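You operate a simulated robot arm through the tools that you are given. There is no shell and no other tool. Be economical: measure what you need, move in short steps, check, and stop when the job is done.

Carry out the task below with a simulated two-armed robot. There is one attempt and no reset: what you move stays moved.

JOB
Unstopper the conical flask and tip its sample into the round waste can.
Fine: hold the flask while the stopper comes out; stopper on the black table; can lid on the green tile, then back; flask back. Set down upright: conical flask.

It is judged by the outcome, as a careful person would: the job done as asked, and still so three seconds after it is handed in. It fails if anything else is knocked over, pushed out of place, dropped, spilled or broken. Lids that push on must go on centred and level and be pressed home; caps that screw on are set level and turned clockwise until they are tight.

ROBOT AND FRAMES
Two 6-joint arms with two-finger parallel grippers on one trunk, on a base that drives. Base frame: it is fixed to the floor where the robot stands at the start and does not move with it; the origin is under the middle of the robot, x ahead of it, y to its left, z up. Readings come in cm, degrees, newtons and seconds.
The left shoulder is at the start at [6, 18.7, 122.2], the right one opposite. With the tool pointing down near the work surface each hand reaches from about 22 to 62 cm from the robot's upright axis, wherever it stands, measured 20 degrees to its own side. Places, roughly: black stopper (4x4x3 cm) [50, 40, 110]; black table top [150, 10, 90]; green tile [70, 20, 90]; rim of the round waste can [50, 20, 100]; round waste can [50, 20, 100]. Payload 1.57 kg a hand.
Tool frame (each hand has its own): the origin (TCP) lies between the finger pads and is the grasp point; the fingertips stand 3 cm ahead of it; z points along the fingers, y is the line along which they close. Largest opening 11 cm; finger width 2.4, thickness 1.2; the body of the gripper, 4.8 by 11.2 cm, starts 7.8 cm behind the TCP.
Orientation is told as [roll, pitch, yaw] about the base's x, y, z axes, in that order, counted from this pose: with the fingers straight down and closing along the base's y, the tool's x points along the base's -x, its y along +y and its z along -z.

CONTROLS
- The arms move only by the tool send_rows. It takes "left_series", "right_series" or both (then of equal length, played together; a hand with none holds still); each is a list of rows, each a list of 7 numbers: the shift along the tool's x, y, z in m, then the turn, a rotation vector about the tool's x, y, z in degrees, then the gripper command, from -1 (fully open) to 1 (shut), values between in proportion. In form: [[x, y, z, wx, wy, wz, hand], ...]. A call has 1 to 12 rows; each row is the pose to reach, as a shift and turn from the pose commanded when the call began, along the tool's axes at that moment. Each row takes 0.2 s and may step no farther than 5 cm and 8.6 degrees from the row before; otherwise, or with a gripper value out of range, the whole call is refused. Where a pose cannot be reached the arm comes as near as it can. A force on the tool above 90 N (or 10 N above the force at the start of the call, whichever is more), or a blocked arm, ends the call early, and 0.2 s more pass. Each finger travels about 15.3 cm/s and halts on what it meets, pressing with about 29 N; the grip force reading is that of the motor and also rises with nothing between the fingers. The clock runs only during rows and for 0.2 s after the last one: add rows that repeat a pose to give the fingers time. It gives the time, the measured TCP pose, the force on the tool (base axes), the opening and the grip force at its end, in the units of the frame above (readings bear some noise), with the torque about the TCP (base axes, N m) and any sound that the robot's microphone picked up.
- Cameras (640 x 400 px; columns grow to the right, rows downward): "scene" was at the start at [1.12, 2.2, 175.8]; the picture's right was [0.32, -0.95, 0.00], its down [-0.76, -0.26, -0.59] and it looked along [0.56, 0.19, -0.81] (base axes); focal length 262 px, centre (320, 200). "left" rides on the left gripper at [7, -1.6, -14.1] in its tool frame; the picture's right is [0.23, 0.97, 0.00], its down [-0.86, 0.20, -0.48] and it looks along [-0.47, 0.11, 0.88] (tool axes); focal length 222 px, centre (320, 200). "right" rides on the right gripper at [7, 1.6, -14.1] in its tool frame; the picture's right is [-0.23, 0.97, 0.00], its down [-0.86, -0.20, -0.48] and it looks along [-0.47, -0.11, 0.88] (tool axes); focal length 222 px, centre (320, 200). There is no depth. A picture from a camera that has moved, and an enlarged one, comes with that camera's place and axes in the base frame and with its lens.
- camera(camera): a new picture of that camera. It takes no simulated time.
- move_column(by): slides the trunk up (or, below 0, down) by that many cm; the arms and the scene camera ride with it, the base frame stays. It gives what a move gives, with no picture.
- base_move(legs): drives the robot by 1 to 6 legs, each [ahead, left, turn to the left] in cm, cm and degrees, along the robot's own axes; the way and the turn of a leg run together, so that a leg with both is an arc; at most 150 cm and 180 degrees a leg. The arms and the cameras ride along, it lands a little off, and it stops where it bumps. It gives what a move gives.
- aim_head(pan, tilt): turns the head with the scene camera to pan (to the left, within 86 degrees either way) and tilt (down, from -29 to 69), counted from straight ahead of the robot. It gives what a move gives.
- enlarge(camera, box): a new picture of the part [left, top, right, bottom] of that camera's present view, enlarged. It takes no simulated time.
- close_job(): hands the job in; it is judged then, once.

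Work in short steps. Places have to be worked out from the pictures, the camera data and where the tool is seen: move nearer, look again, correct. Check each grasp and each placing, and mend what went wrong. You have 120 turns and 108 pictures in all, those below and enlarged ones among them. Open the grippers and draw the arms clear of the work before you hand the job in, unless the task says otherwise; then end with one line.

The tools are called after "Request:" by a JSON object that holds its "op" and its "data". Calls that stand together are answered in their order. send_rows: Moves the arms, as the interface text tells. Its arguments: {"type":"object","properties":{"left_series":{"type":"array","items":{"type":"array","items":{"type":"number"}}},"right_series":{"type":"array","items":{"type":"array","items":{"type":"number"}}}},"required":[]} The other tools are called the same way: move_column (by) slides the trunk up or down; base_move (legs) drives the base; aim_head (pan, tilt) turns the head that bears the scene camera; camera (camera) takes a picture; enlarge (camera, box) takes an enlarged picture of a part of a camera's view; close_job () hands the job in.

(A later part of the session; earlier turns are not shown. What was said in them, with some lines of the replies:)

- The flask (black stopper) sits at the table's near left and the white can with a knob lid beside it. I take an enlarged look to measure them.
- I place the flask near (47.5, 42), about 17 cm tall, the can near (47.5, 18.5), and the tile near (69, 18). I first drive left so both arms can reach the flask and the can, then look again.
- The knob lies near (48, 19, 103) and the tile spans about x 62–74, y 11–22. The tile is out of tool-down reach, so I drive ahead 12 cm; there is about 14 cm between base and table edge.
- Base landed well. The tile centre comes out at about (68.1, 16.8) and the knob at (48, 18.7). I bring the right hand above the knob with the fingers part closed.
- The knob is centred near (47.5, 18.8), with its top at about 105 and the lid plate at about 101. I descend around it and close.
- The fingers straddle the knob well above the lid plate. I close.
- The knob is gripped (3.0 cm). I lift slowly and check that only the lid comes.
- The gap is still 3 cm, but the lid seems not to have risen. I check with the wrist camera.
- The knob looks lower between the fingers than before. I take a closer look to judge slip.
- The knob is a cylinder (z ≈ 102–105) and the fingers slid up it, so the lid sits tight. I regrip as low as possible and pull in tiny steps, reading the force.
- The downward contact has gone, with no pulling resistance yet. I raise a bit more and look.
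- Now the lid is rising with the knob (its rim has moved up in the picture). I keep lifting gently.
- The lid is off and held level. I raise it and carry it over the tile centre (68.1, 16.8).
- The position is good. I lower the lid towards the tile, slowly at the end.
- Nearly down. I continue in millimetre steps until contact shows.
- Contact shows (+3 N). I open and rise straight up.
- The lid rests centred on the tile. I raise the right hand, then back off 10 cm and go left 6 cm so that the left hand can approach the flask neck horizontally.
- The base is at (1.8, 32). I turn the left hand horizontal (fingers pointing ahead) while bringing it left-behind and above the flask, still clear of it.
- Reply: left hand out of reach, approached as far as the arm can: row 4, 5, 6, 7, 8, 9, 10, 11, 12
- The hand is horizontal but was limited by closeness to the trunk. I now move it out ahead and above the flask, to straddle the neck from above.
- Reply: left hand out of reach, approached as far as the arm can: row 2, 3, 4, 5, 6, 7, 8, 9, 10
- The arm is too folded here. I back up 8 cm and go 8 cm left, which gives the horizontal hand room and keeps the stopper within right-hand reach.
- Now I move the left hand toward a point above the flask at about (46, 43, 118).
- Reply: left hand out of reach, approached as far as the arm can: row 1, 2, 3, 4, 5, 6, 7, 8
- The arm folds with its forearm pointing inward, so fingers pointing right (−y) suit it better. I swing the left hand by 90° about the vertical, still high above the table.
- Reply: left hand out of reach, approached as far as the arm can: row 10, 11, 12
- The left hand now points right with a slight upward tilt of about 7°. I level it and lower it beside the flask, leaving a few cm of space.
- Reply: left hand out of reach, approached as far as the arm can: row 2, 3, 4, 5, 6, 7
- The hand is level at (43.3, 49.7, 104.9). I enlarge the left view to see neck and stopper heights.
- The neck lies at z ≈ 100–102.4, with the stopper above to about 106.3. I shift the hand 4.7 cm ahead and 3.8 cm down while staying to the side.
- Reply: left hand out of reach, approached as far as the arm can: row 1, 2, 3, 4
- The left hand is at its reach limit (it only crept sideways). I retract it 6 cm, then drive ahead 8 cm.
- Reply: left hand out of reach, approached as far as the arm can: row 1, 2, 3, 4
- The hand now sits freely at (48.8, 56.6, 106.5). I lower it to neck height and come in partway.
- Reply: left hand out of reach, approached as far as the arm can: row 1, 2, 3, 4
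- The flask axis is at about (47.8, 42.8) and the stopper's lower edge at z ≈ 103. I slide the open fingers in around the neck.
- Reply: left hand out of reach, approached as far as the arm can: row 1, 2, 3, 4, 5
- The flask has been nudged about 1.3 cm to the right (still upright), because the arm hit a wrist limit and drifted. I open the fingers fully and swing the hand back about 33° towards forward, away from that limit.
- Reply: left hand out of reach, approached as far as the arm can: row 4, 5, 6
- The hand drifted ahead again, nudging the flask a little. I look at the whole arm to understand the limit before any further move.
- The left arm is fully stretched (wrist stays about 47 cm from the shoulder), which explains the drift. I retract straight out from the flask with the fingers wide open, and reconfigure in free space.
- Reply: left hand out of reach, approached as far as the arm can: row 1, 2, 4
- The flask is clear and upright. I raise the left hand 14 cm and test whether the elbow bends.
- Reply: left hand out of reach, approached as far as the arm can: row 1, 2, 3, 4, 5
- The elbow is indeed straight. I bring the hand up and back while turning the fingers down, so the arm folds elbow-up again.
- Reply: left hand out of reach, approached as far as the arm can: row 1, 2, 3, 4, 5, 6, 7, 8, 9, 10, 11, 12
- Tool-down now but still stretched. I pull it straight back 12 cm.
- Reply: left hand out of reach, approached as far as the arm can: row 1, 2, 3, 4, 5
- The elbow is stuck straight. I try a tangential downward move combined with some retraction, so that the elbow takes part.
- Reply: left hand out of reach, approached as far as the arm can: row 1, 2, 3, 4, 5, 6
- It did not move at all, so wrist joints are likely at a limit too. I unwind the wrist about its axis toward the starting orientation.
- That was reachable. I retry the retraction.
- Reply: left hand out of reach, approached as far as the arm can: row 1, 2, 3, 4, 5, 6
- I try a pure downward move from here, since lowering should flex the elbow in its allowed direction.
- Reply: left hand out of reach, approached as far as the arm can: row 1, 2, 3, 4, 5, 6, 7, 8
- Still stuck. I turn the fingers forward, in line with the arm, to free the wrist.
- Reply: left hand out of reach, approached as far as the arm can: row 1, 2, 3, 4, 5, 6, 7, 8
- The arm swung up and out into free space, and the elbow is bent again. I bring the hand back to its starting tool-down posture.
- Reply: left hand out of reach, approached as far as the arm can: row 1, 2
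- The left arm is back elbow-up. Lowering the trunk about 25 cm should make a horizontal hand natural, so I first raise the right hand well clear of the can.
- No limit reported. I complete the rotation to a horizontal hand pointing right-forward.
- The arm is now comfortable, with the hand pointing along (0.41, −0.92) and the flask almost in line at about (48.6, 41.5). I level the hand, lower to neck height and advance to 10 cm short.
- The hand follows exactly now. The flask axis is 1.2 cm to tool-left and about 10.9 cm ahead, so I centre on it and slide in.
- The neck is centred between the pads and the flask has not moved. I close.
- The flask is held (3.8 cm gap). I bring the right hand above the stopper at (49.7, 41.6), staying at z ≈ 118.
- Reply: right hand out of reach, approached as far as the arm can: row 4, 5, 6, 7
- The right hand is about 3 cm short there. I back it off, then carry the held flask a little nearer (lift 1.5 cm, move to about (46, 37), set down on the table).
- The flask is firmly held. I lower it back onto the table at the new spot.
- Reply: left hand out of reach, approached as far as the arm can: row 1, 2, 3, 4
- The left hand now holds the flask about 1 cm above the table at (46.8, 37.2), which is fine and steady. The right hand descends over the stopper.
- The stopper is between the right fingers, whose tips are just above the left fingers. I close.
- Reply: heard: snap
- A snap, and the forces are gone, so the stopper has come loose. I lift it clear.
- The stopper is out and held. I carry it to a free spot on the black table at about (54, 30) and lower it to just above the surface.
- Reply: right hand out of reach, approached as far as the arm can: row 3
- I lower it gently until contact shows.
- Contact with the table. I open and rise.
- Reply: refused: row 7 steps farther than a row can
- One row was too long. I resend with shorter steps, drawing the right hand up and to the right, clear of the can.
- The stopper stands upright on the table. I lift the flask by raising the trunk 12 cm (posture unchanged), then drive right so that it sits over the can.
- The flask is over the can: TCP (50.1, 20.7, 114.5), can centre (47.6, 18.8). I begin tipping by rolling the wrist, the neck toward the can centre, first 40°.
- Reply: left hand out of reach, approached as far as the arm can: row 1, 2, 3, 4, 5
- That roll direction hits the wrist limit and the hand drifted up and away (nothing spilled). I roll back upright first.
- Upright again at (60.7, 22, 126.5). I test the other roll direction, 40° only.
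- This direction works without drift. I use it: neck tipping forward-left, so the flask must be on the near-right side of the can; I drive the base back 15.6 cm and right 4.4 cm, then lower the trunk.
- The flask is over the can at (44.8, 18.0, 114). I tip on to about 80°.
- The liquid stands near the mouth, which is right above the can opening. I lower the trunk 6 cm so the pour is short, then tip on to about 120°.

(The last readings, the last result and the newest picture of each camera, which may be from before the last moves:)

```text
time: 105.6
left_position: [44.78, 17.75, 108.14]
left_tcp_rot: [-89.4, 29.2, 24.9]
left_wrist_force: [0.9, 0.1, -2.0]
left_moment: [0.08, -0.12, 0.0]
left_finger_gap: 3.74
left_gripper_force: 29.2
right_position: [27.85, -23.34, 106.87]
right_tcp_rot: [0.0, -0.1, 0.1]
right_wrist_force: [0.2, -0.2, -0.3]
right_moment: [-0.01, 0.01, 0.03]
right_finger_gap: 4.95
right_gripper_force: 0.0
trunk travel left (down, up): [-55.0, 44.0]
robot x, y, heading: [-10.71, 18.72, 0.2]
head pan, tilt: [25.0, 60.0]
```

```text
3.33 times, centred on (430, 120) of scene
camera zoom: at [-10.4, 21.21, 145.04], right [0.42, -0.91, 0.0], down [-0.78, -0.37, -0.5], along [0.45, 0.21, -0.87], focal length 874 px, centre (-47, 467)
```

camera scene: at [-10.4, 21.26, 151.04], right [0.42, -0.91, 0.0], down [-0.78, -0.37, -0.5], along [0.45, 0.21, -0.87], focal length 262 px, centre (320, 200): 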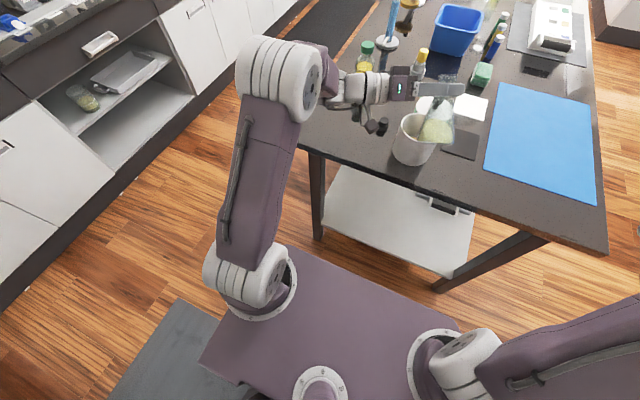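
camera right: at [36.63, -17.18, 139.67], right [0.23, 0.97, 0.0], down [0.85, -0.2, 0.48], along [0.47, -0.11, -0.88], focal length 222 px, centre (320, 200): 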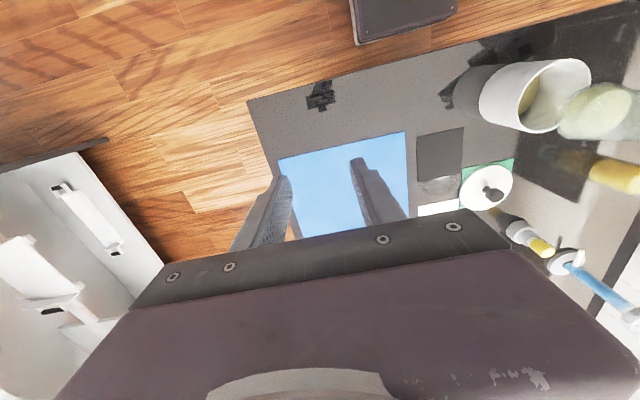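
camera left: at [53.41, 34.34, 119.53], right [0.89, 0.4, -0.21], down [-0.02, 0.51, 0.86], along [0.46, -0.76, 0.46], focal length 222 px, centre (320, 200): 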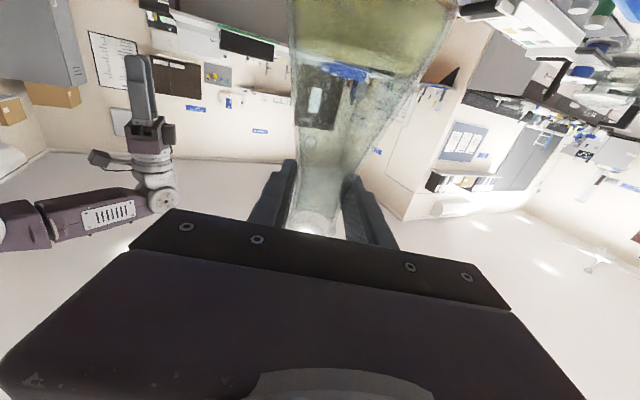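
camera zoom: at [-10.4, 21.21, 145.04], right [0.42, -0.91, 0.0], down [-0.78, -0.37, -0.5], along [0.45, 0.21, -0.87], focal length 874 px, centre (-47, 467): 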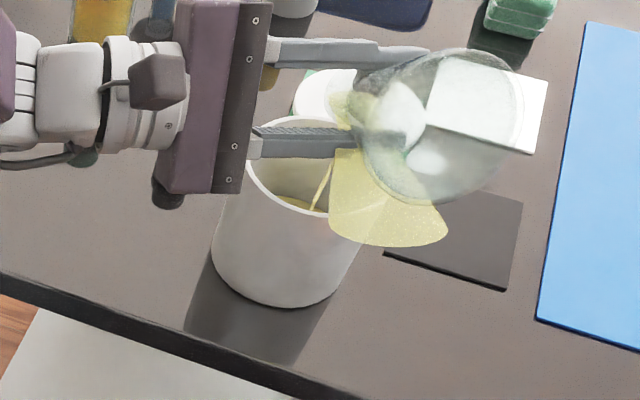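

A stream falls into the can. I tip a little further and hold to drain.

Request:
{"op": "send_rows", "data": {"left_series": [[0, 0, 0, 0, 0, -6, 1], [0, 0, 0, 0, 0, -12, 1], [0, 0, 0, 0, 0, -18, 1], [0, 0, 0, 0, 0, -18, 1], [0, 0, 0, 0, 0, -18, 1], [0, 0, 0, 0, 0, -18, 1], [0, 0, 0, 0, 0, -18, 1], [0, 0, 0, 0, 0, -18, 1], [0, 0, 0, 0, 0, -18, 1], [0, 0, 0, 0, 0, -18, 1], [0, 0, 0, 0, 0, -18, 1], [0, 0, 0, 0, 0, -18, 1]]}}

Request:
{"op": "enlarge", "data": {"camera": "scene", "box": [370, 60, 490, 180]}}

```text
time: 108.2
left_position: [44.7, 17.95, 108.09]
left_tcp_rot: [-89.1, 47.0, 25.1]
left_wrist_force: [0.6, -1.1, -2.8]
left_moment: [0.05, -0.09, 0.03]
left_finger_gap: 3.7
left_gripper_force: 29.3
right_position: [27.8, -23.22, 106.85]
right_tcp_rot: [0.0, -0.1, 0.0]
right_wrist_force: [-0.6, -0.5, 0.0]
right_moment: [0.0, 0.03, -0.02]
right_finger_gap: 4.96
right_gripper_force: 0.1
trunk travel left (down, up): [-55.0, 44.0]
robot x, y, heading: [-10.68, 18.53, 0.1]
head pan, tilt: [25.0, 60.0]
```

```text
3.33 times, centred on (430, 120) of scene
camera zoom: at [-10.39, 21.21, 145.04], right [0.42, -0.91, 0.0], down [-0.78, -0.37, -0.5], along [0.45, 0.21, -0.87], focal length 874 px, centre (-47, 467)
```

zoom: 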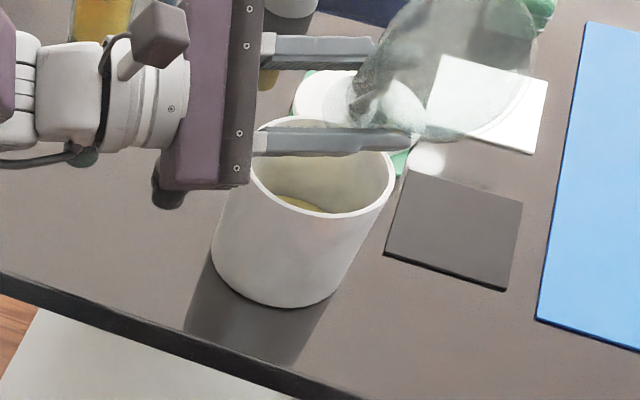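

The flask is empty and the can holds the liquid. I raise the trunk and roll the flask upright again.

Request:
{"op": "move_column", "data": {"by": 12}}

Request:
{"op": "send_rows", "data": {"left_series": [[0, 0, 0, 0, 0, 8, 1], [0, 0, 0, 0, 0, 16, 1], [0, 0, 0, 0, 0, 24, 1], [0, 0, 0, 0, 0, 32, 1], [0, 0, 0, 0, 0, 40, 1], [0, 0, 0, 0, 0, 48, 1], [0, 0, 0, 0, 0, 56, 1], [0, 0, 0, 0, 0, 64, 1], [0, 0, 0, 0, 0, 72, 1]]}}

Request:
{"op": "send_rows", "data": {"left_series": [[0, 0, 0, 0, 0, 8, 1], [0, 0, 0, 0, 0, 16, 1], [0, 0, 0, 0, 0, 24, 1], [0, 0, 0, 0, 0, 32, 1], [0, 0, 0, 0, 0, 40, 1], [0, 0, 0, 0, 0, 48, 1], [0, 0, 0, 0, 0, 56, 1], [0, 0, 0, 0, 0, 64, 1], [0, 0, 0, 0, 0, 66, 1]]}}

Request:
{"op": "camera", "data": {"camera": "left"}}

```text
time: 109.7
left_position: [44.86, 17.93, 120.11]
left_tcp_rot: [-89.1, 47.2, 25.1]
left_wrist_force: [-0.5, 0.0, -2.3]
left_moment: [0.04, -0.1, 0.01]
left_finger_gap: 3.72
left_gripper_force: 28.6
right_position: [27.84, -23.3, 118.86]
right_tcp_rot: [0.0, 0.0, 0.2]
right_wrist_force: [0.4, 1.3, -0.2]
right_moment: [-0.02, -0.01, 0.0]
right_finger_gap: 4.93
right_gripper_force: 0.0
trunk travel left (down, up): [-67.0, 32.0]
robot x, y, heading: [-10.77, 18.76, -0.1]
head pan, tilt: [25.0, 60.0]
```

```text
time: 111.7
left_position: [44.72, 17.87, 120.15]
left_tcp_rot: [-89.4, -25.0, 24.3]
left_wrist_force: [-0.2, -0.1, -2.3]
left_moment: [0.06, -0.1, 0.02]
left_finger_gap: 3.7
left_gripper_force: 28.6
right_position: [27.83, -23.16, 118.84]
right_tcp_rot: [0.0, 0.0, 0.1]
right_wrist_force: [0.0, -0.4, -0.6]
right_moment: [0.0, 0.01, -0.01]
right_finger_gap: 4.96
right_gripper_force: 0.0
trunk travel left (down, up): [-67.0, 32.0]
robot x, y, heading: [-10.95, 18.72, -0.0]
head pan, tilt: [25.0, 60.0]
```

```text
time: 113.7
left_position: [44.73, 17.89, 120.13]
left_tcp_rot: [62.4, -89.0, -127.7]
left_wrist_force: [0.5, -0.4, -2.7]
left_moment: [0.0, -0.02, 0.02]
left_finger_gap: 3.67
left_gripper_force: 28.9
right_position: [27.86, -23.28, 118.78]
right_tcp_rot: [-0.1, 0.0, 0.1]
right_wrist_force: [0.8, 0.2, -0.2]
right_moment: [0.01, 0.01, -0.01]
right_finger_gap: 4.95
right_gripper_force: 0.0
trunk travel left (down, up): [-67.0, 32.0]
robot x, y, heading: [-10.7, 18.78, -0.1]
head pan, tilt: [25.0, 60.0]
```

```text
21 pictures are left
camera left: at [37.53, 30.23, 113.08], right [0.89, 0.41, -0.21], down [-0.03, 0.51, 0.86], along [0.46, -0.76, 0.46], focal length 222 px, centre (320, 200)
```

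left: 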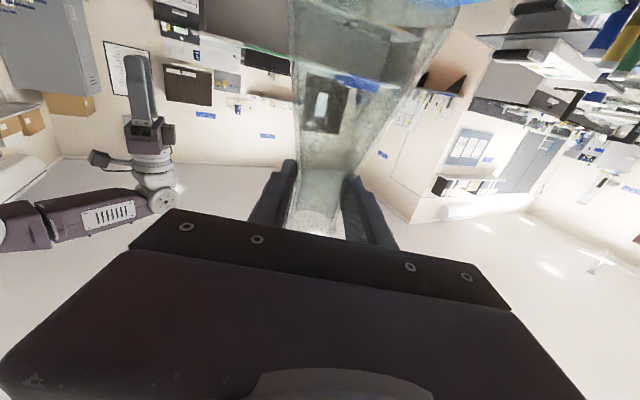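

The flask is upright again. I drive left and slightly ahead to bring it over its original place (47.6, 42.6).

Request:
{"op": "base_move", "data": {"legs": [[0, 24.7, 0], [2.9, 0, 0]]}}

Request:
{"op": "send_rows", "data": {"left_series": [[0, 0, 0, 0, 0, -1.1, 1], [0, 0, 0, 0, 0, -1.1, 1]]}}

Request:
{"op": "move_column", "data": {"by": -17}}

Request:
{"op": "enlarge", "data": {"camera": "scene", "box": [340, 30, 480, 170]}}

```text
time: 116.0
left_position: [47.08, 42.77, 120.31]
left_tcp_rot: [67.7, -88.7, -133.4]
left_wrist_force: [0.5, -0.5, -1.9]
left_moment: [0.0, 0.02, 0.05]
left_finger_gap: 3.71
left_gripper_force: 28.5
right_position: [30.07, 1.63, 118.98]
right_tcp_rot: [0.0, -0.2, -0.2]
right_wrist_force: [-0.3, 0.1, 0.9]
right_moment: [0.03, -0.01, 0.0]
right_finger_gap: 4.97
right_gripper_force: 0.2
trunk travel left (down, up): [-67.0, 32.0]
robot x, y, heading: [-7.86, 43.63, -0.1]
head pan, tilt: [25.0, 60.0]
```

```text
time: 116.5
left_position: [47.46, 42.71, 120.12]
left_tcp_rot: [-23.0, -89.4, -42.7]
left_wrist_force: [0.4, 0.4, -2.5]
left_moment: [0.03, 0.0, 0.01]
left_finger_gap: 3.69
left_gripper_force: 29.0
right_position: [30.45, 1.73, 118.9]
right_tcp_rot: [0.1, -0.1, 0.0]
right_wrist_force: [-0.7, 0.5, -0.3]
right_moment: [0.01, 0.0, -0.02]
right_finger_gap: 4.94
right_gripper_force: 0.1
trunk travel left (down, up): [-67.0, 32.0]
robot x, y, heading: [-7.92, 43.41, -0.0]
head pan, tilt: [25.0, 60.0]
```

```text
time: 118.5
left_position: [47.51, 42.83, 103.2]
left_tcp_rot: [-24.7, -89.6, -41.2]
left_wrist_force: [-0.5, 0.6, -1.8]
left_moment: [0.01, 0.03, -0.01]
left_finger_gap: 3.7
left_gripper_force: 29.0
right_position: [30.55, 1.79, 101.91]
right_tcp_rot: [0.1, -0.1, -0.2]
right_wrist_force: [0.8, 0.4, 0.2]
right_moment: [0.03, 0.02, -0.02]
right_finger_gap: 4.97
right_gripper_force: 0.1
trunk travel left (down, up): [-50.0, 49.0]
robot x, y, heading: [-7.57, 43.61, 0.1]
head pan, tilt: [25.0, 60.0]
```

```text
2.86 times, centred on (410, 100) of scene
camera zoom: at [-7.57, 46.36, 140.04], right [0.42, -0.91, 0.0], down [-0.79, -0.36, -0.5], along [0.45, 0.21, -0.87], focal length 749 px, centre (63, 486)
```

zoom: 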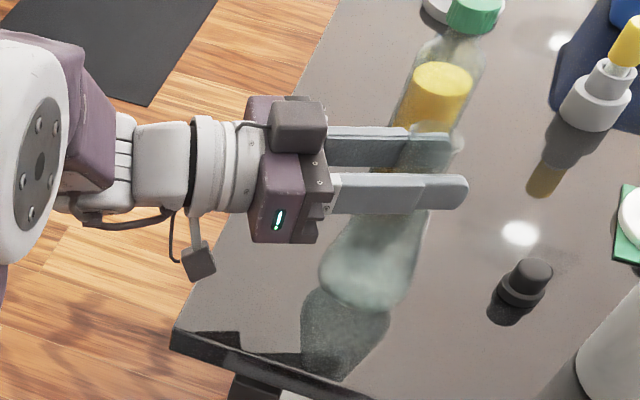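

It is over its place, about 2 cm up. I lower on.

Request:
{"op": "move_column", "data": {"by": -1.8}}

Request:
{"op": "move_column", "data": {"by": -0.4}}

```text
time: 119.1
left_position: [47.54, 42.83, 101.26]
left_tcp_rot: [-21.6, -89.5, -44.3]
left_wrist_force: [0.2, -1.0, 2.0]
left_moment: [-0.18, -0.08, 0.05]
left_finger_gap: 3.72
left_gripper_force: 29.0
right_position: [30.48, 1.72, 100.05]
right_tcp_rot: [-0.1, 0.0, -0.1]
right_wrist_force: [0.1, 0.1, -0.8]
right_moment: [0.01, 0.0, -0.02]
right_finger_gap: 4.95
right_gripper_force: 0.0
trunk travel left (down, up): [-48.2, 50.8]
robot x, y, heading: [-8.33, 43.64, -0.1]
head pan, tilt: [25.0, 60.0]
```

```text
time: 119.7
left_position: [47.43, 42.81, 101.35]
left_tcp_rot: [30.8, -89.9, -96.5]
left_wrist_force: [2.9, 1.5, 20.7]
left_moment: [-0.62, -0.56, 0.07]
left_finger_gap: 3.7
left_gripper_force: 29.0
right_position: [30.3, 1.71, 99.9]
right_tcp_rot: [-0.1, -0.1, -0.1]
right_wrist_force: [0.0, -0.7, -0.3]
right_moment: [0.01, 0.0, -0.01]
right_finger_gap: 4.96
right_gripper_force: 0.1
trunk travel left (down, up): [-47.8, 51.2]
robot x, y, heading: [-7.79, 43.39, -0.0]
head pan, tilt: [25.0, 60.0]
```

Firm contact; I relieve 0.3 cm and check the flask is standing level before release.

Request:
{"op": "move_column", "data": {"by": 0.3}}

Request:
{"op": "enlarge", "data": {"camera": "scene", "box": [360, 40, 460, 140]}}

```text
time: 120.2
left_position: [47.36, 42.95, 101.2]
left_tcp_rot: [-18.9, -89.5, -46.9]
left_wrist_force: [1.7, 3.5, 15.7]
left_moment: [-0.33, -0.58, 0.16]
left_finger_gap: 3.73
left_gripper_force: 29.3
right_position: [30.43, 1.77, 99.96]
right_tcp_rot: [0.0, -0.1, -0.3]
right_wrist_force: [-0.7, 0.4, 0.2]
right_moment: [0.01, 0.03, 0.0]
right_finger_gap: 4.92
right_gripper_force: 0.2
trunk travel left (down, up): [-48.1, 50.9]
robot x, y, heading: [-8.03, 43.7, 0.1]
head pan, tilt: [25.0, 60.0]
```

```text
4.00 times, centred on (410, 90) of scene
camera zoom: at [-7.77, 46.43, 138.14], right [0.42, -0.91, 0.0], down [-0.79, -0.36, -0.5], along [0.45, 0.21, -0.87], focal length 1049 px, centre (-40, 640)
```

zoom: 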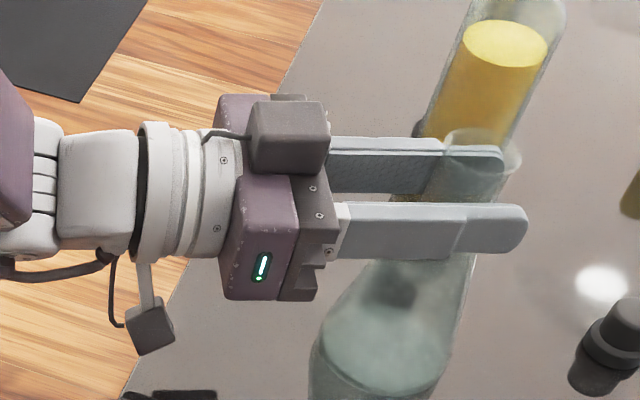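

The base looks flat on the table. I ease the grip open slowly, then wider.

Request:
{"op": "send_rows", "data": {"left_series": [[0, 0, 0, 0, 0, 0, 0.32], [0, 0, 0, 0, 0, 0, 0.28], [0, 0, 0, 0, 0, 0, 0.25], [0, 0, 0, 0, 0, 0, 0.2], [0, 0, 0, 0, 0, 0, 0.1], [0, 0, 0, 0, 0, 0, -0.1], [0, 0, 0, 0, 0, 0, -0.3], [0, 0, 0, 0, 0, 0, -0.3]]}}

Request:
{"op": "enlarge", "data": {"camera": "scene", "box": [360, 40, 460, 140]}}

```text
time: 122.0
left_position: [47.55, 42.81, 101.21]
left_tcp_rot: [-24.0, -89.5, -41.7]
left_wrist_force: [0.3, -0.4, -0.6]
left_moment: [0.0, -0.04, 0.01]
left_finger_gap: 7.13
left_gripper_force: 0.1
right_position: [30.52, 1.7, 100.08]
right_tcp_rot: [0.1, 0.0, -0.1]
right_wrist_force: [-0.1, -0.5, -0.1]
right_moment: [-0.04, 0.03, -0.01]
right_finger_gap: 4.93
right_gripper_force: 0.1
trunk travel left (down, up): [-48.1, 50.9]
robot x, y, heading: [-8.09, 43.4, -0.1]
head pan, tilt: [25.0, 60.0]
```

```text
4.00 times, centred on (410, 90) of scene
camera zoom: at [-7.59, 46.36, 138.14], right [0.42, -0.91, 0.0], down [-0.79, -0.36, -0.5], along [0.45, 0.21, -0.87], focal length 1049 px, centre (-40, 640)
```

zoom: 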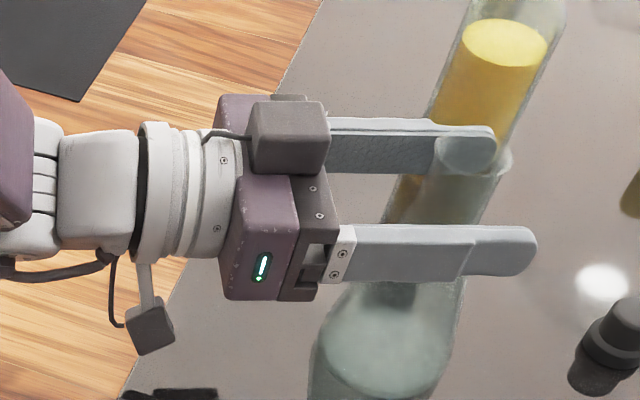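

The flask stands free. I withdraw the open fingers along their own direction by driving the base diagonally.

Request:
{"op": "base_move", "data": {"legs": [[-5.8, 12.7, 0]]}}

Request:
{"op": "camera", "data": {"camera": "scene"}}

```text
time: 123.3
left_position: [41.68, 55.54, 101.17]
left_tcp_rot: [-26.5, -89.5, -39.3]
left_wrist_force: [-0.5, 0.6, -0.7]
left_moment: [-0.01, 0.01, -0.01]
left_finger_gap: 7.17
left_gripper_force: 0.1
right_position: [24.55, 14.34, 100.07]
right_tcp_rot: [-0.1, -0.2, -0.4]
right_wrist_force: [-0.7, -0.1, -0.8]
right_moment: [-0.06, 0.0, 0.01]
right_finger_gap: 4.94
right_gripper_force: 0.0
trunk travel left (down, up): [-48.1, 50.9]
robot x, y, heading: [-13.36, 56.53, -0.4]
head pan, tilt: [25.0, 60.0]
```

```text
17 pictures are left
camera scene: at [-13.37, 59.19, 138.14], right [0.42, -0.91, 0.0], down [-0.79, -0.36, -0.5], along [0.45, 0.21, -0.87], focal length 262 px, centre (320, 200)
```

scene: 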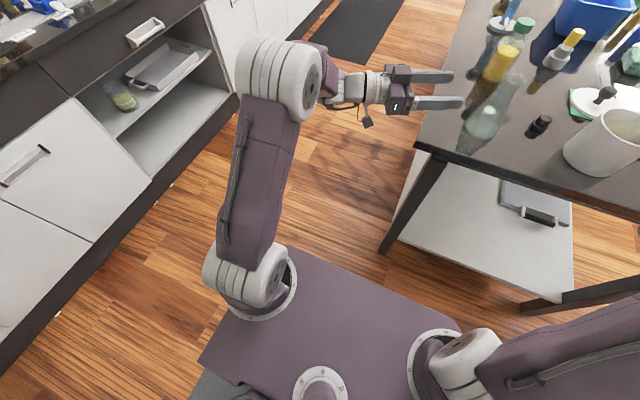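

The flask stands upright in its place with the stopper beside it. I raise the trunk back to its starting height, then fold the left arm away to its own side.

Request:
{"op": "move_column", "data": {"by": 36.9}}

Request:
{"op": "send_rows", "data": {"left_series": [[0, -0.008, -0.037, 0, 0, 0, -0.3], [0, -0.016, -0.074, 0, 0, 0, -0.1], [0, -0.024, -0.111, 0, 0, 0, 0], [0, -0.032, -0.148, 0, 0, 0, 0], [0, -0.04, -0.185, 0, 0, 0, 0], [0, -0.048, -0.222, 0, 0, 0, 0], [0, -0.056, -0.259, 0, 0, 0, 0], [0, -0.064, -0.296, 0, 0, 0, 0], [0, -0.072, -0.333, 0, 0, 0, 0], [0, -0.082, -0.37, 0, 0, 0, 0]]}}

Request:
{"op": "send_rows", "data": {"left_series": [[0, 0, 0, -3.8, 6.6, -3.8, 0], [0, 0, 0, -7.6, 13.2, -7.6, 0], [0, 0, 0, -11.4, 19.8, -11.4, 0], [0, 0, 0, -15.2, 26.4, -15.2, 0], [0, 0, 0, -19, 33, -19, 0], [0, 0, 0, -22.8, 39.6, -22.8, 0], [0, 0, 0, -26.6, 46.2, -26.6, 0], [0, 0, 0, -30.4, 52.8, -30.4, 0], [0, 0, 0, -34.2, 59.4, -34.2, 0], [0, 0, 0, -38, 66, -38, 0], [0, 0, 0, -41.8, 72.6, -41.8, 0], [0, 0, 0, -45, 78, -45, 0]]}}

Request:
{"op": "camera", "data": {"camera": "scene"}}

```text
time: 126.9
left_position: [41.77, 55.34, 138.13]
left_tcp_rot: [-23.9, -89.5, -42.0]
left_wrist_force: [-0.1, 0.5, 0.0]
left_moment: [0.01, 0.02, 0.01]
left_finger_gap: 7.17
left_gripper_force: 0.1
right_position: [24.55, 14.32, 136.98]
right_tcp_rot: [0.0, 0.1, -0.4]
right_wrist_force: [0.0, -1.0, -0.5]
right_moment: [-0.01, 0.0, 0.03]
right_finger_gap: 4.98
right_gripper_force: 0.0
trunk travel left (down, up): [-85.0, 14.0]
robot x, y, heading: [-13.5, 55.85, -0.1]
head pan, tilt: [25.0, 60.0]
```

```text
time: 129.1
left_position: [19.07, 85.79, 138.38]
left_tcp_rot: [-31.4, -89.6, -34.7]
left_wrist_force: [-0.1, 0.7, -0.2]
left_moment: [0.02, -0.01, -0.01]
left_finger_gap: 5.49
left_gripper_force: 0.1
right_position: [24.61, 14.41, 136.98]
right_tcp_rot: [-0.1, -0.2, -0.4]
right_wrist_force: [0.2, -0.4, -0.2]
right_moment: [0.02, -0.02, 0.01]
right_finger_gap: 4.96
right_gripper_force: 0.0
trunk travel left (down, up): [-85.0, 14.0]
robot x, y, heading: [-13.65, 56.37, -0.5]
head pan, tilt: [25.0, 60.0]
```

```text
time: 131.7
left_position: [19.25, 85.79, 138.53]
left_tcp_rot: [-1.3, -2.4, -7.5]
left_wrist_force: [0.6, -0.1, -0.1]
left_moment: [0.03, 0.02, 0.02]
left_finger_gap: 5.49
left_gripper_force: 0.0
right_position: [24.69, 14.25, 136.94]
right_tcp_rot: [0.0, 0.0, -0.4]
right_wrist_force: [-0.2, -0.3, -0.9]
right_moment: [-0.02, -0.02, -0.02]
right_finger_gap: 4.95
right_gripper_force: 0.0
trunk travel left (down, up): [-85.0, 14.0]
robot x, y, heading: [-13.47, 56.33, -0.4]
head pan, tilt: [25.0, 60.0]
```

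```text
16 pictures are left
camera scene: at [-13.22, 59.07, 175.04], right [0.42, -0.91, 0.0], down [-0.79, -0.36, -0.5], along [0.45, 0.21, -0.87], focal length 262 px, centre (320, 200)
```

scene: 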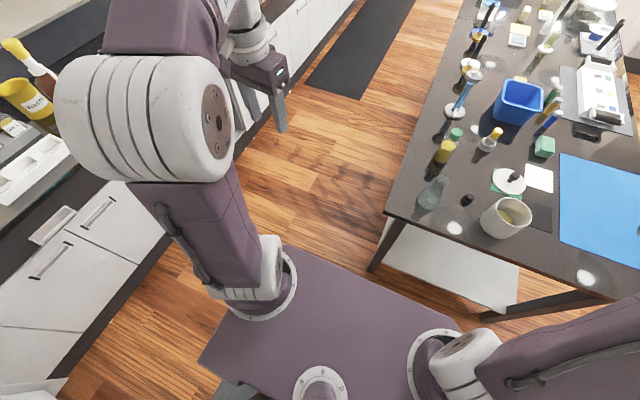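

All clear. I drive to the earlier lid position, base (12, 26).

Request:
{"op": "base_move", "data": {"legs": [[0, -30.3, 0], [25.5, 0, 0.3]]}}

Request:
{"op": "aim_head", "data": {"pan": 0, "tilt": 60}}

Request:
{"op": "enlarge", "data": {"camera": "scene", "box": [240, 130, 400, 270]}}

```text
time: 135.2
left_position: [43.38, 55.38, 138.56]
left_tcp_rot: [-1.2, -2.7, -7.2]
left_wrist_force: [-0.5, 0.4, 0.5]
left_moment: [0.0, -0.05, 0.02]
left_finger_gap: 5.5
left_gripper_force: 0.1
right_position: [49.33, -16.06, 137.03]
right_tcp_rot: [0.0, -0.3, 0.0]
right_wrist_force: [0.1, -0.1, 0.6]
right_moment: [0.0, -0.03, 0.02]
right_finger_gap: 4.94
right_gripper_force: 0.0
trunk travel left (down, up): [-85.0, 14.0]
robot x, y, heading: [11.05, 25.79, -0.0]
head pan, tilt: [25.0, 60.0]
```

```text
time: 136.1
left_position: [43.69, 55.54, 138.46]
left_tcp_rot: [-1.4, -2.5, -7.1]
left_wrist_force: [-0.4, -0.3, -0.5]
left_moment: [0.0, 0.02, 0.0]
left_finger_gap: 5.47
left_gripper_force: 0.1
right_position: [49.6, -16.13, 136.94]
right_tcp_rot: [0.0, 0.0, 0.0]
right_wrist_force: [0.1, 0.3, -0.5]
right_moment: [0.01, 0.0, -0.02]
right_finger_gap: 4.96
right_gripper_force: 0.0
trunk travel left (down, up): [-85.0, 14.0]
robot x, y, heading: [11.42, 25.88, -0.1]
head pan, tilt: [0.0, 60.0]
```

```text
2.86 times, centred on (320, 200) of scene
camera zoom: at [12.09, 25.66, 175.04], right [0.0, -1.0, 0.0], down [-0.87, 0.0, -0.5], along [0.5, 0.0, -0.87], focal length 749 px, centre (320, 200)
```

zoom: 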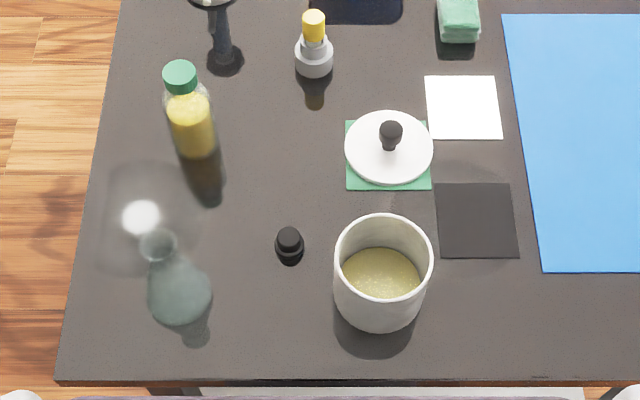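

Everything is in place: flask upright, stopper standing, lid on tile. I creep 0.8 cm ahead for reach and bring the right hand above the lid knob at (68.3, 16.65).

Request:
{"op": "base_move", "data": {"legs": [[0.8, 0, 0]]}}

Request:
{"op": "send_rows", "data": {"right_series": [[-0.01, 0.03, 0.03, 0, 0, 0, 0], [-0.025, 0.06, 0.06, 0, 0, 0, 0], [-0.04, 0.09, 0.09, 0, 0, 0, 0], [-0.055, 0.12, 0.12, 0, 0, 0, 0], [-0.07, 0.15, 0.15, 0, 0, 0, 0], [-0.085, 0.18, 0.18, 0, 0, 0, 0], [-0.1, 0.21, 0.21, 0, 0, 0, 0], [-0.12, 0.24, 0.23, 0, 0, 0, 0], [-0.14, 0.27, 0.25, 0, 0, 0, 0], [-0.16, 0.3, 0.27, 0, 0, 0, 0], [-0.175, 0.328, 0.29, 0, 0, 0, 0], [-0.182, 0.328, 0.3, 0, 0, 0, 0]]}}

```text
time: 136.8
left_position: [44.22, 55.43, 138.57]
left_tcp_rot: [-1.3, -2.6, -7.1]
left_wrist_force: [-0.4, -0.8, 0.3]
left_moment: [0.01, -0.01, -0.03]
left_finger_gap: 5.5
left_gripper_force: 0.1
right_position: [50.23, -15.98, 137.04]
right_tcp_rot: [-0.1, -0.1, 0.0]
right_wrist_force: [-0.5, -0.7, -0.4]
right_moment: [-0.05, -0.03, 0.04]
right_finger_gap: 4.95
right_gripper_force: 0.2
trunk travel left (down, up): [-85.0, 14.0]
robot x, y, heading: [11.9, 25.92, -0.3]
head pan, tilt: [0.0, 60.0]
```

```text
time: 139.4
left_position: [44.51, 55.33, 138.44]
left_tcp_rot: [-1.3, -2.6, -7.2]
left_wrist_force: [0.7, 0.0, -0.6]
left_moment: [-0.02, -0.01, 0.0]
left_finger_gap: 5.48
left_gripper_force: 0.0
right_position: [68.67, 16.53, 106.95]
right_tcp_rot: [0.0, -0.1, -0.1]
right_wrist_force: [0.8, 0.3, 0.7]
right_moment: [0.02, -0.02, 0.01]
right_finger_gap: 5.49
right_gripper_force: 0.0
trunk travel left (down, up): [-85.0, 14.0]
robot x, y, heading: [11.61, 25.99, 0.3]
head pan, tilt: [0.0, 60.0]
```

Reached. I descend around the knob, checking partway.

Request:
{"op": "send_rows", "data": {"right_series": [[0.003, 0.001, 0.04, 0, 0, 0, 0], [0.0035, 0.001, 0.08, 0, 0, 0, 0], [0.0035, 0.001, 0.09, 0, 0, 0, 0], [0.0035, 0.001, 0.09, 0, 0, 0, 0]]}}

Request:
{"op": "enlarge", "data": {"camera": "right", "box": [240, 80, 400, 240]}}

```text
time: 140.4
left_position: [44.46, 55.43, 138.56]
left_tcp_rot: [-1.4, -2.5, -7.3]
left_wrist_force: [-1.1, 0.5, 0.3]
left_moment: [-0.01, -0.02, 0.03]
left_finger_gap: 5.5
left_gripper_force: 0.1
right_position: [68.17, 16.8, 97.87]
right_tcp_rot: [-0.1, -0.1, 0.0]
right_wrist_force: [0.1, -0.4, 0.4]
right_moment: [-0.01, -0.02, -0.02]
right_finger_gap: 5.48
right_gripper_force: 0.1
trunk travel left (down, up): [-85.0, 14.0]
robot x, y, heading: [12.01, 25.44, -0.3]
head pan, tilt: [0.0, 60.0]
```

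```text
2.50 times, centred on (320, 160) of right
camera zoom: at [61.23, 18.4, 112.01], right [0.23, 0.97, 0.0], down [0.85, -0.2, 0.48], along [0.47, -0.11, -0.88], focal length 555 px, centre (320, 300)
```

zoom: 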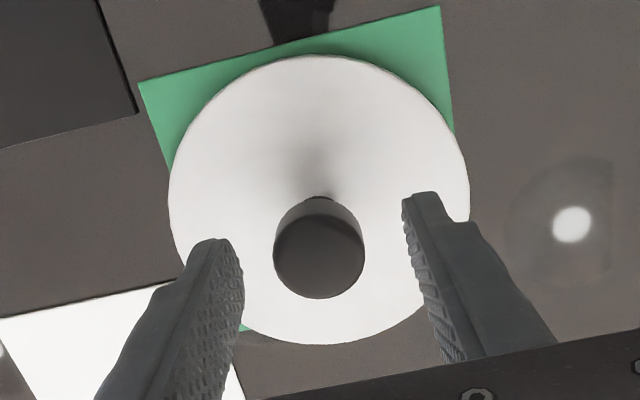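

The knob is centred. I go down to z ≈ 94.6 and close.

Request:
{"op": "send_rows", "data": {"right_series": [[-0.001, -0.001, 0.02, 0, 0, 0, 0], [-0.001, -0.001, 0.032, 0, 0, 0, 0], [-0.001, -0.001, 0.032, 0, 0, 0, 0.2], [-0.001, -0.001, 0.032, 0, 0, 0, 0.5], [-0.001, -0.001, 0.032, 0, 0, 0, 1], [-0.001, -0.001, 0.032, 0, 0, 0, 1], [-0.001, -0.001, 0.032, 0, 0, 0, 1]]}}

Request:
{"op": "send_rows", "data": {"right_series": [[0, 0, -0.003, 0, 0, 0, 1], [0, 0, -0.008, 0, 0, 0, 1], [0, 0, -0.015, 0, 0, 0, 1], [0, 0, -0.025, 0, 0, 0, 1]]}}

Request:
{"op": "enlarge", "data": {"camera": "right", "box": [240, 80, 400, 240]}}

```text
time: 142.0
left_position: [44.46, 55.36, 138.6]
left_tcp_rot: [-1.4, -2.4, -7.2]
left_wrist_force: [0.6, 0.2, 0.5]
left_moment: [0.01, -0.02, -0.01]
left_finger_gap: 5.49
left_gripper_force: 0.0
right_position: [68.32, 16.65, 94.62]
right_tcp_rot: [-0.1, 0.1, 0.0]
right_wrist_force: [0.3, 0.3, 0.3]
right_moment: [-0.01, 0.04, -0.03]
right_finger_gap: 3.07
right_gripper_force: 29.2
trunk travel left (down, up): [-85.0, 14.0]
robot x, y, heading: [12.14, 25.7, -0.2]
head pan, tilt: [0.0, 60.0]
```

```text
time: 143.0
left_position: [44.48, 55.4, 138.4]
left_tcp_rot: [-1.3, -2.5, -7.2]
left_wrist_force: [-0.2, 1.3, -0.2]
left_moment: [0.0, 0.02, 0.01]
left_finger_gap: 5.49
left_gripper_force: 0.1
right_position: [68.11, 16.87, 97.13]
right_tcp_rot: [-0.1, 0.1, 0.0]
right_wrist_force: [0.0, -0.1, -1.3]
right_moment: [-0.02, -0.01, -0.01]
right_finger_gap: 3.08
right_gripper_force: 28.6
trunk travel left (down, up): [-85.0, 14.0]
robot x, y, heading: [11.91, 26.04, 0.1]
head pan, tilt: [0.0, 60.0]
```

```text
2.50 times, centred on (320, 160) of right
camera zoom: at [61.24, 18.37, 111.35], right [0.23, 0.97, 0.0], down [0.86, -0.2, 0.48], along [0.47, -0.11, -0.88], focal length 555 px, centre (320, 300)
```

zoom: 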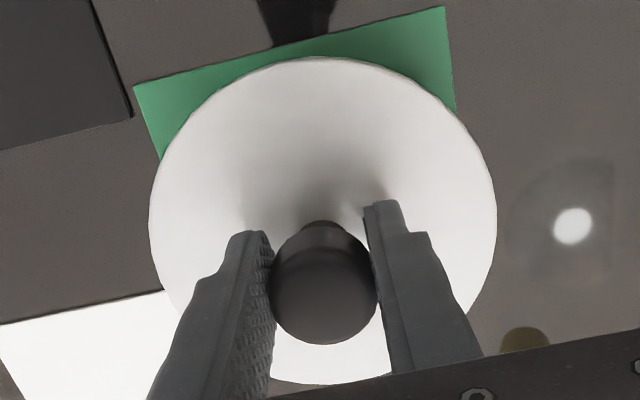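

The lid sits in the grip exactly as before. I carry it back over the can to TCP (47.5, 18.7), stopping about 3 cm above the rim.

Request:
{"op": "send_rows", "data": {"right_series": [[0, 0, -0.04, 0, 0, 0, 1], [0, 0, -0.08, 0, 0, 0, 1], [0.01, 0, -0.12, 0, 0, 0, 1], [0.03, 0.002, -0.15, 0, 0, 0, 1], [0.065, 0.005, -0.16, 0, 0, 0, 1], [0.1, 0.009, -0.16, 0, 0, 0, 1], [0.135, 0.012, -0.16, 0, 0, 0, 1], [0.17, 0.015, -0.16, 0, 0, 0, 1], [0.195, 0.018, -0.16, 0, 0, 0, 1], [0.206, 0.018, -0.15, 0, 0, 0, 1], [0.206, 0.018, -0.12, 0, 0, 0, 1], [0.206, 0.018, -0.12, 0, 0, 0, 1]]}}

Request:
{"op": "enlarge", "data": {"camera": "scene", "box": [300, 180, 380, 260]}}

Request:
{"op": "enlarge", "data": {"camera": "right", "box": [240, 80, 400, 240]}}

```text
time: 145.6
left_position: [44.55, 55.47, 138.52]
left_tcp_rot: [-1.3, -2.5, -7.1]
left_wrist_force: [-0.8, 0.3, 0.1]
left_moment: [0.02, 0.0, 0.01]
left_finger_gap: 5.5
left_gripper_force: 0.1
right_position: [47.67, 18.56, 109.17]
right_tcp_rot: [-0.1, 0.0, 0.0]
right_wrist_force: [-0.6, -0.1, -1.5]
right_moment: [0.02, -0.01, -0.04]
right_finger_gap: 3.09
right_gripper_force: 28.7
trunk travel left (down, up): [-85.0, 14.0]
robot x, y, heading: [11.83, 25.69, -0.1]
head pan, tilt: [0.0, 60.0]
```

```text
5.00 times, centred on (340, 220) of scene
camera zoom: at [12.74, 25.67, 175.04], right [0.0, -1.0, 0.0], down [-0.87, 0.0, -0.5], along [0.5, 0.0, -0.87], focal length 1311 px, centre (220, 100)
```

zoom: 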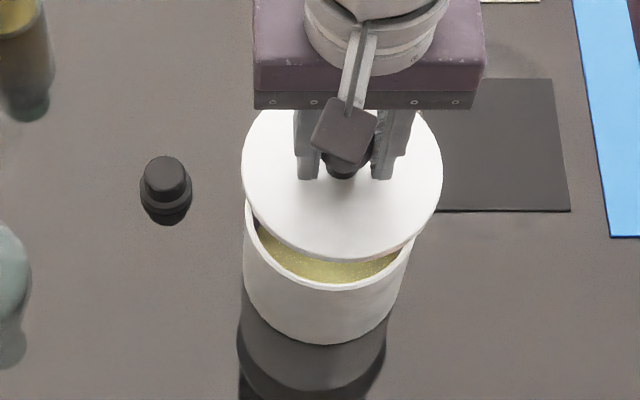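

```text
2.50 times, centred on (320, 160) of right
camera zoom: at [40.8, 20.21, 123.36], right [0.23, 0.97, 0.0], down [0.85, -0.2, 0.48], along [0.47, -0.11, -0.88], focal length 555 px, centre (320, 300)
```

zoom: 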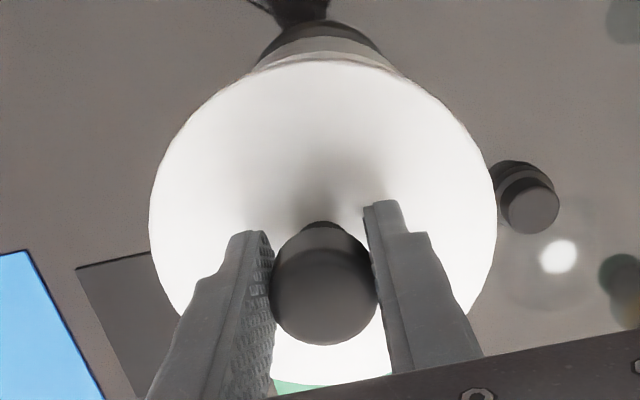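

The lid lines up with the can as when it was lifted. I lower it onto the rim slowly.

Request:
{"op": "send_rows", "data": {"right_series": [[0.001, 0.001, 0.015, 0, 0, 0, 1], [0.001, 0.001, 0.028, 0, 0, 0, 1], [0.001, 0.001, 0.036, 0, 0, 0, 1], [0.001, 0.001, 0.041, 0, 0, 0, 1], [0.001, 0.001, 0.045, 0, 0, 0, 1]]}}

Request:
{"op": "enlarge", "data": {"camera": "scene", "box": [300, 180, 380, 260]}}

```text
time: 146.8
left_position: [44.56, 55.51, 138.52]
left_tcp_rot: [-1.4, -2.6, -7.2]
left_wrist_force: [-0.1, -0.5, 0.6]
left_moment: [-0.01, 0.01, 0.01]
left_finger_gap: 5.5
left_gripper_force: 0.0
right_position: [47.7, 18.75, 104.65]
right_tcp_rot: [0.0, 0.0, 0.1]
right_wrist_force: [0.3, -0.3, -1.0]
right_moment: [0.04, 0.0, -0.01]
right_finger_gap: 3.1
right_gripper_force: 29.0
trunk travel left (down, up): [-85.0, 14.0]
robot x, y, heading: [11.75, 25.92, -0.1]
head pan, tilt: [0.0, 60.0]
```

```text
5.00 times, centred on (340, 220) of scene
camera zoom: at [12.79, 25.67, 175.04], right [0.0, -1.0, 0.0], down [-0.87, 0.0, -0.5], along [0.5, 0.0, -0.87], focal length 1311 px, centre (220, 100)
```

zoom: 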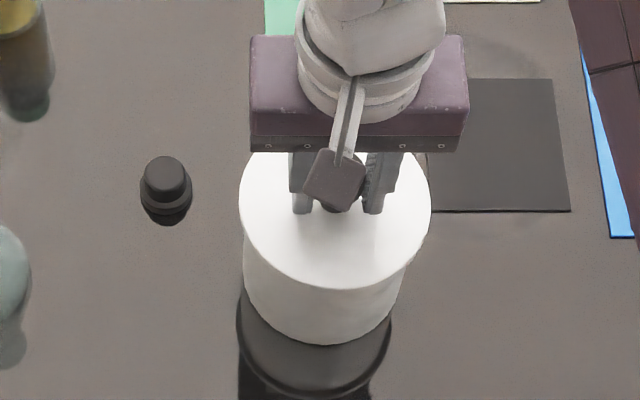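

Nearly home (rim edge 6 px above its original line). I press down in millimetre steps.

Request:
{"op": "send_rows", "data": {"right_series": [[0, 0, 0.002, 0, 0, 0, 1], [0, 0, 0.004, 0, 0, 0, 1], [0, 0, 0.006, 0, 0, 0, 1], [0, 0, 0.006, 0, 0, 0, 1]]}}

```text
time: 147.8
left_position: [44.57, 55.38, 138.57]
left_tcp_rot: [-1.4, -2.5, -7.2]
left_wrist_force: [0.2, 0.1, 0.5]
left_moment: [0.02, -0.01, 0.03]
left_finger_gap: 5.51
left_gripper_force: 0.1
right_position: [47.62, 18.68, 104.13]
right_tcp_rot: [0.0, -0.3, -0.1]
right_wrist_force: [4.9, -4.2, 24.8]
right_moment: [-0.01, -0.08, 0.04]
right_finger_gap: 3.12
right_gripper_force: 29.2
trunk travel left (down, up): [-85.0, 14.0]
robot x, y, heading: [11.63, 25.87, 0.0]
head pan, tilt: [0.0, 60.0]
```

Contact at 25 N. I press a bit harder to be sure it is home.

Request:
{"op": "send_rows", "data": {"right_series": [[0, 0, 0.003, 0, 0, 0, 1], [0, 0, 0.006, 0, 0, 0, 1], [0, 0, 0.009, 0, 0, 0, 1], [0, 0, 0.009, 0, 0, 0, 1]]}}

Request:
{"op": "enlarge", "data": {"camera": "scene", "box": [300, 180, 380, 260]}}

```text
time: 148.6
left_position: [43.72, 55.31, 138.6]
left_tcp_rot: [-1.3, -2.8, -7.3]
left_wrist_force: [0.1, 0.0, 0.1]
left_moment: [0.02, 0.03, 0.02]
left_finger_gap: 5.51
left_gripper_force: 0.0
right_position: [47.45, 18.72, 103.76]
right_tcp_rot: [0.1, -0.8, 0.0]
right_wrist_force: [-6.9, -5.7, 58.0]
right_moment: [-0.43, 1.83, 0.08]
right_finger_gap: 3.08
right_gripper_force: 29.2
trunk travel left (down, up): [-85.0, 14.0]
robot x, y, heading: [11.87, 25.88, 0.1]
head pan, tilt: [0.0, 60.0]
stopped in row 4 (right hand): the force on the tool passed its limit (the readings are from after the stop); the commanded pose is now the measured one
```

```text
5.00 times, centred on (340, 220) of scene
camera zoom: at [11.85, 25.67, 175.05], right [0.0, -1.0, 0.0], down [-0.86, 0.0, -0.5], along [0.5, 0.0, -0.86], focal length 1311 px, centre (220, 100)
```

zoom: 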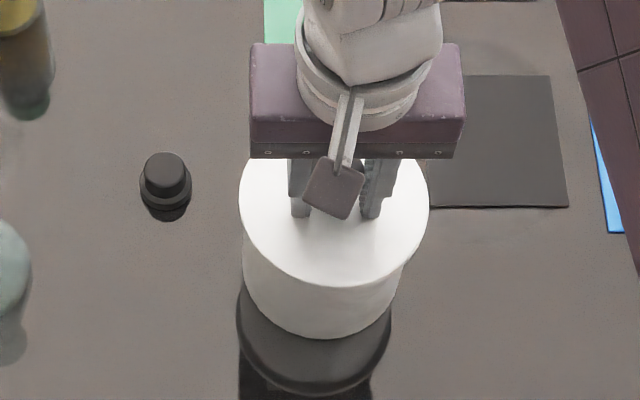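

The lid is pressed hard home (over 90 N peak). I open the fingers and rise.

Request:
{"op": "send_rows", "data": {"right_series": [[0, 0, 0, 0, 0, 0, 0.4], [0, 0, 0, 0, 0, 0, 0], [0, 0, 0, 0, 0, 0, 0], [0, 0, -0.02, 0, 0, 0, 0], [0, 0, -0.05, 0, 0, 0, 0], [0, 0, -0.09, 0, 0, 0, 0], [0.03, -0.02, -0.12, 0, 0, 0, 0], [0.05, -0.05, -0.15, 0, 0, 0, 0], [0.07, -0.09, -0.17, 0, 0, 0, 0], [0.07, -0.13, -0.18, 0, 0, 0, 0]]}}

Request:
{"op": "enlarge", "data": {"camera": "scene", "box": [240, 130, 400, 270]}}

Request:
{"op": "enlarge", "data": {"camera": "scene", "box": [300, 180, 380, 260]}}

```text
time: 150.8
left_position: [44.49, 55.29, 138.37]
left_tcp_rot: [-1.3, -2.5, -7.2]
left_wrist_force: [0.1, -0.9, -1.2]
left_moment: [0.0, 0.0, 0.02]
left_finger_gap: 5.51
left_gripper_force: 0.0
right_position: [41.0, 5.46, 121.68]
right_tcp_rot: [0.2, -0.4, 0.0]
right_wrist_force: [0.0, 0.6, 0.0]
right_moment: [0.0, 0.02, 0.0]
right_finger_gap: 5.5
right_gripper_force: 0.1
trunk travel left (down, up): [-85.0, 14.0]
robot x, y, heading: [11.95, 25.74, -0.1]
head pan, tilt: [0.0, 60.0]
```

```text
2.86 times, centred on (320, 200) of scene
camera zoom: at [12.85, 25.56, 175.04], right [0.0, -1.0, 0.0], down [-0.87, 0.0, -0.5], along [0.5, 0.0, -0.87], focal length 749 px, centre (320, 200)
```

zoom: 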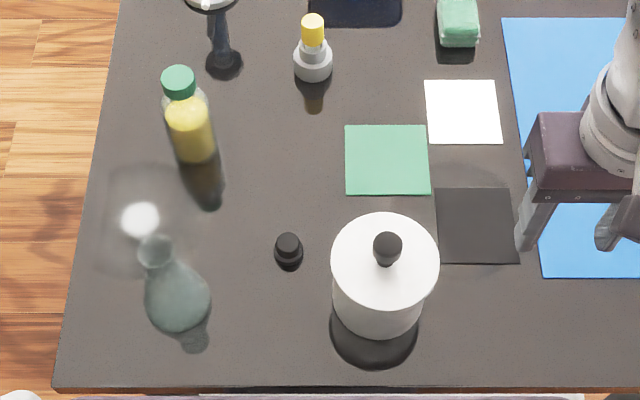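

```text
5.00 times, centred on (340, 220) of scene
camera zoom: at [12.85, 25.56, 175.04], right [0.0, -1.0, 0.0], down [-0.87, 0.0, -0.5], along [0.5, 0.0, -0.87], focal length 1311 px, centre (220, 100)
```

zoom: 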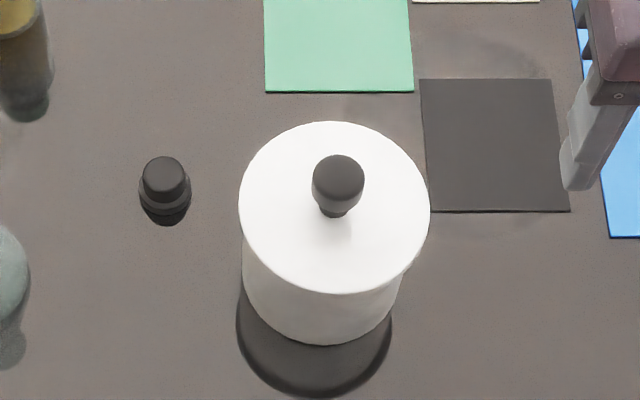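

Lid seated and level, tile empty, flask upright in its place, stopper on the table; both hands are open and clear. I hand the job in.

Request:
{"op": "close_job", "data": {}}

```text
The job is handed in.
```

I poured the conical flask's sample into the round waste can and handed the job in. The lid is back on the can, the empty flask stands upright in its original place, and the stopper is on the black table. While I was lining up the grip, the flask slid a couple of centimetres on the table; it stayed upright, nothing spilled, and I set it back afterwards.
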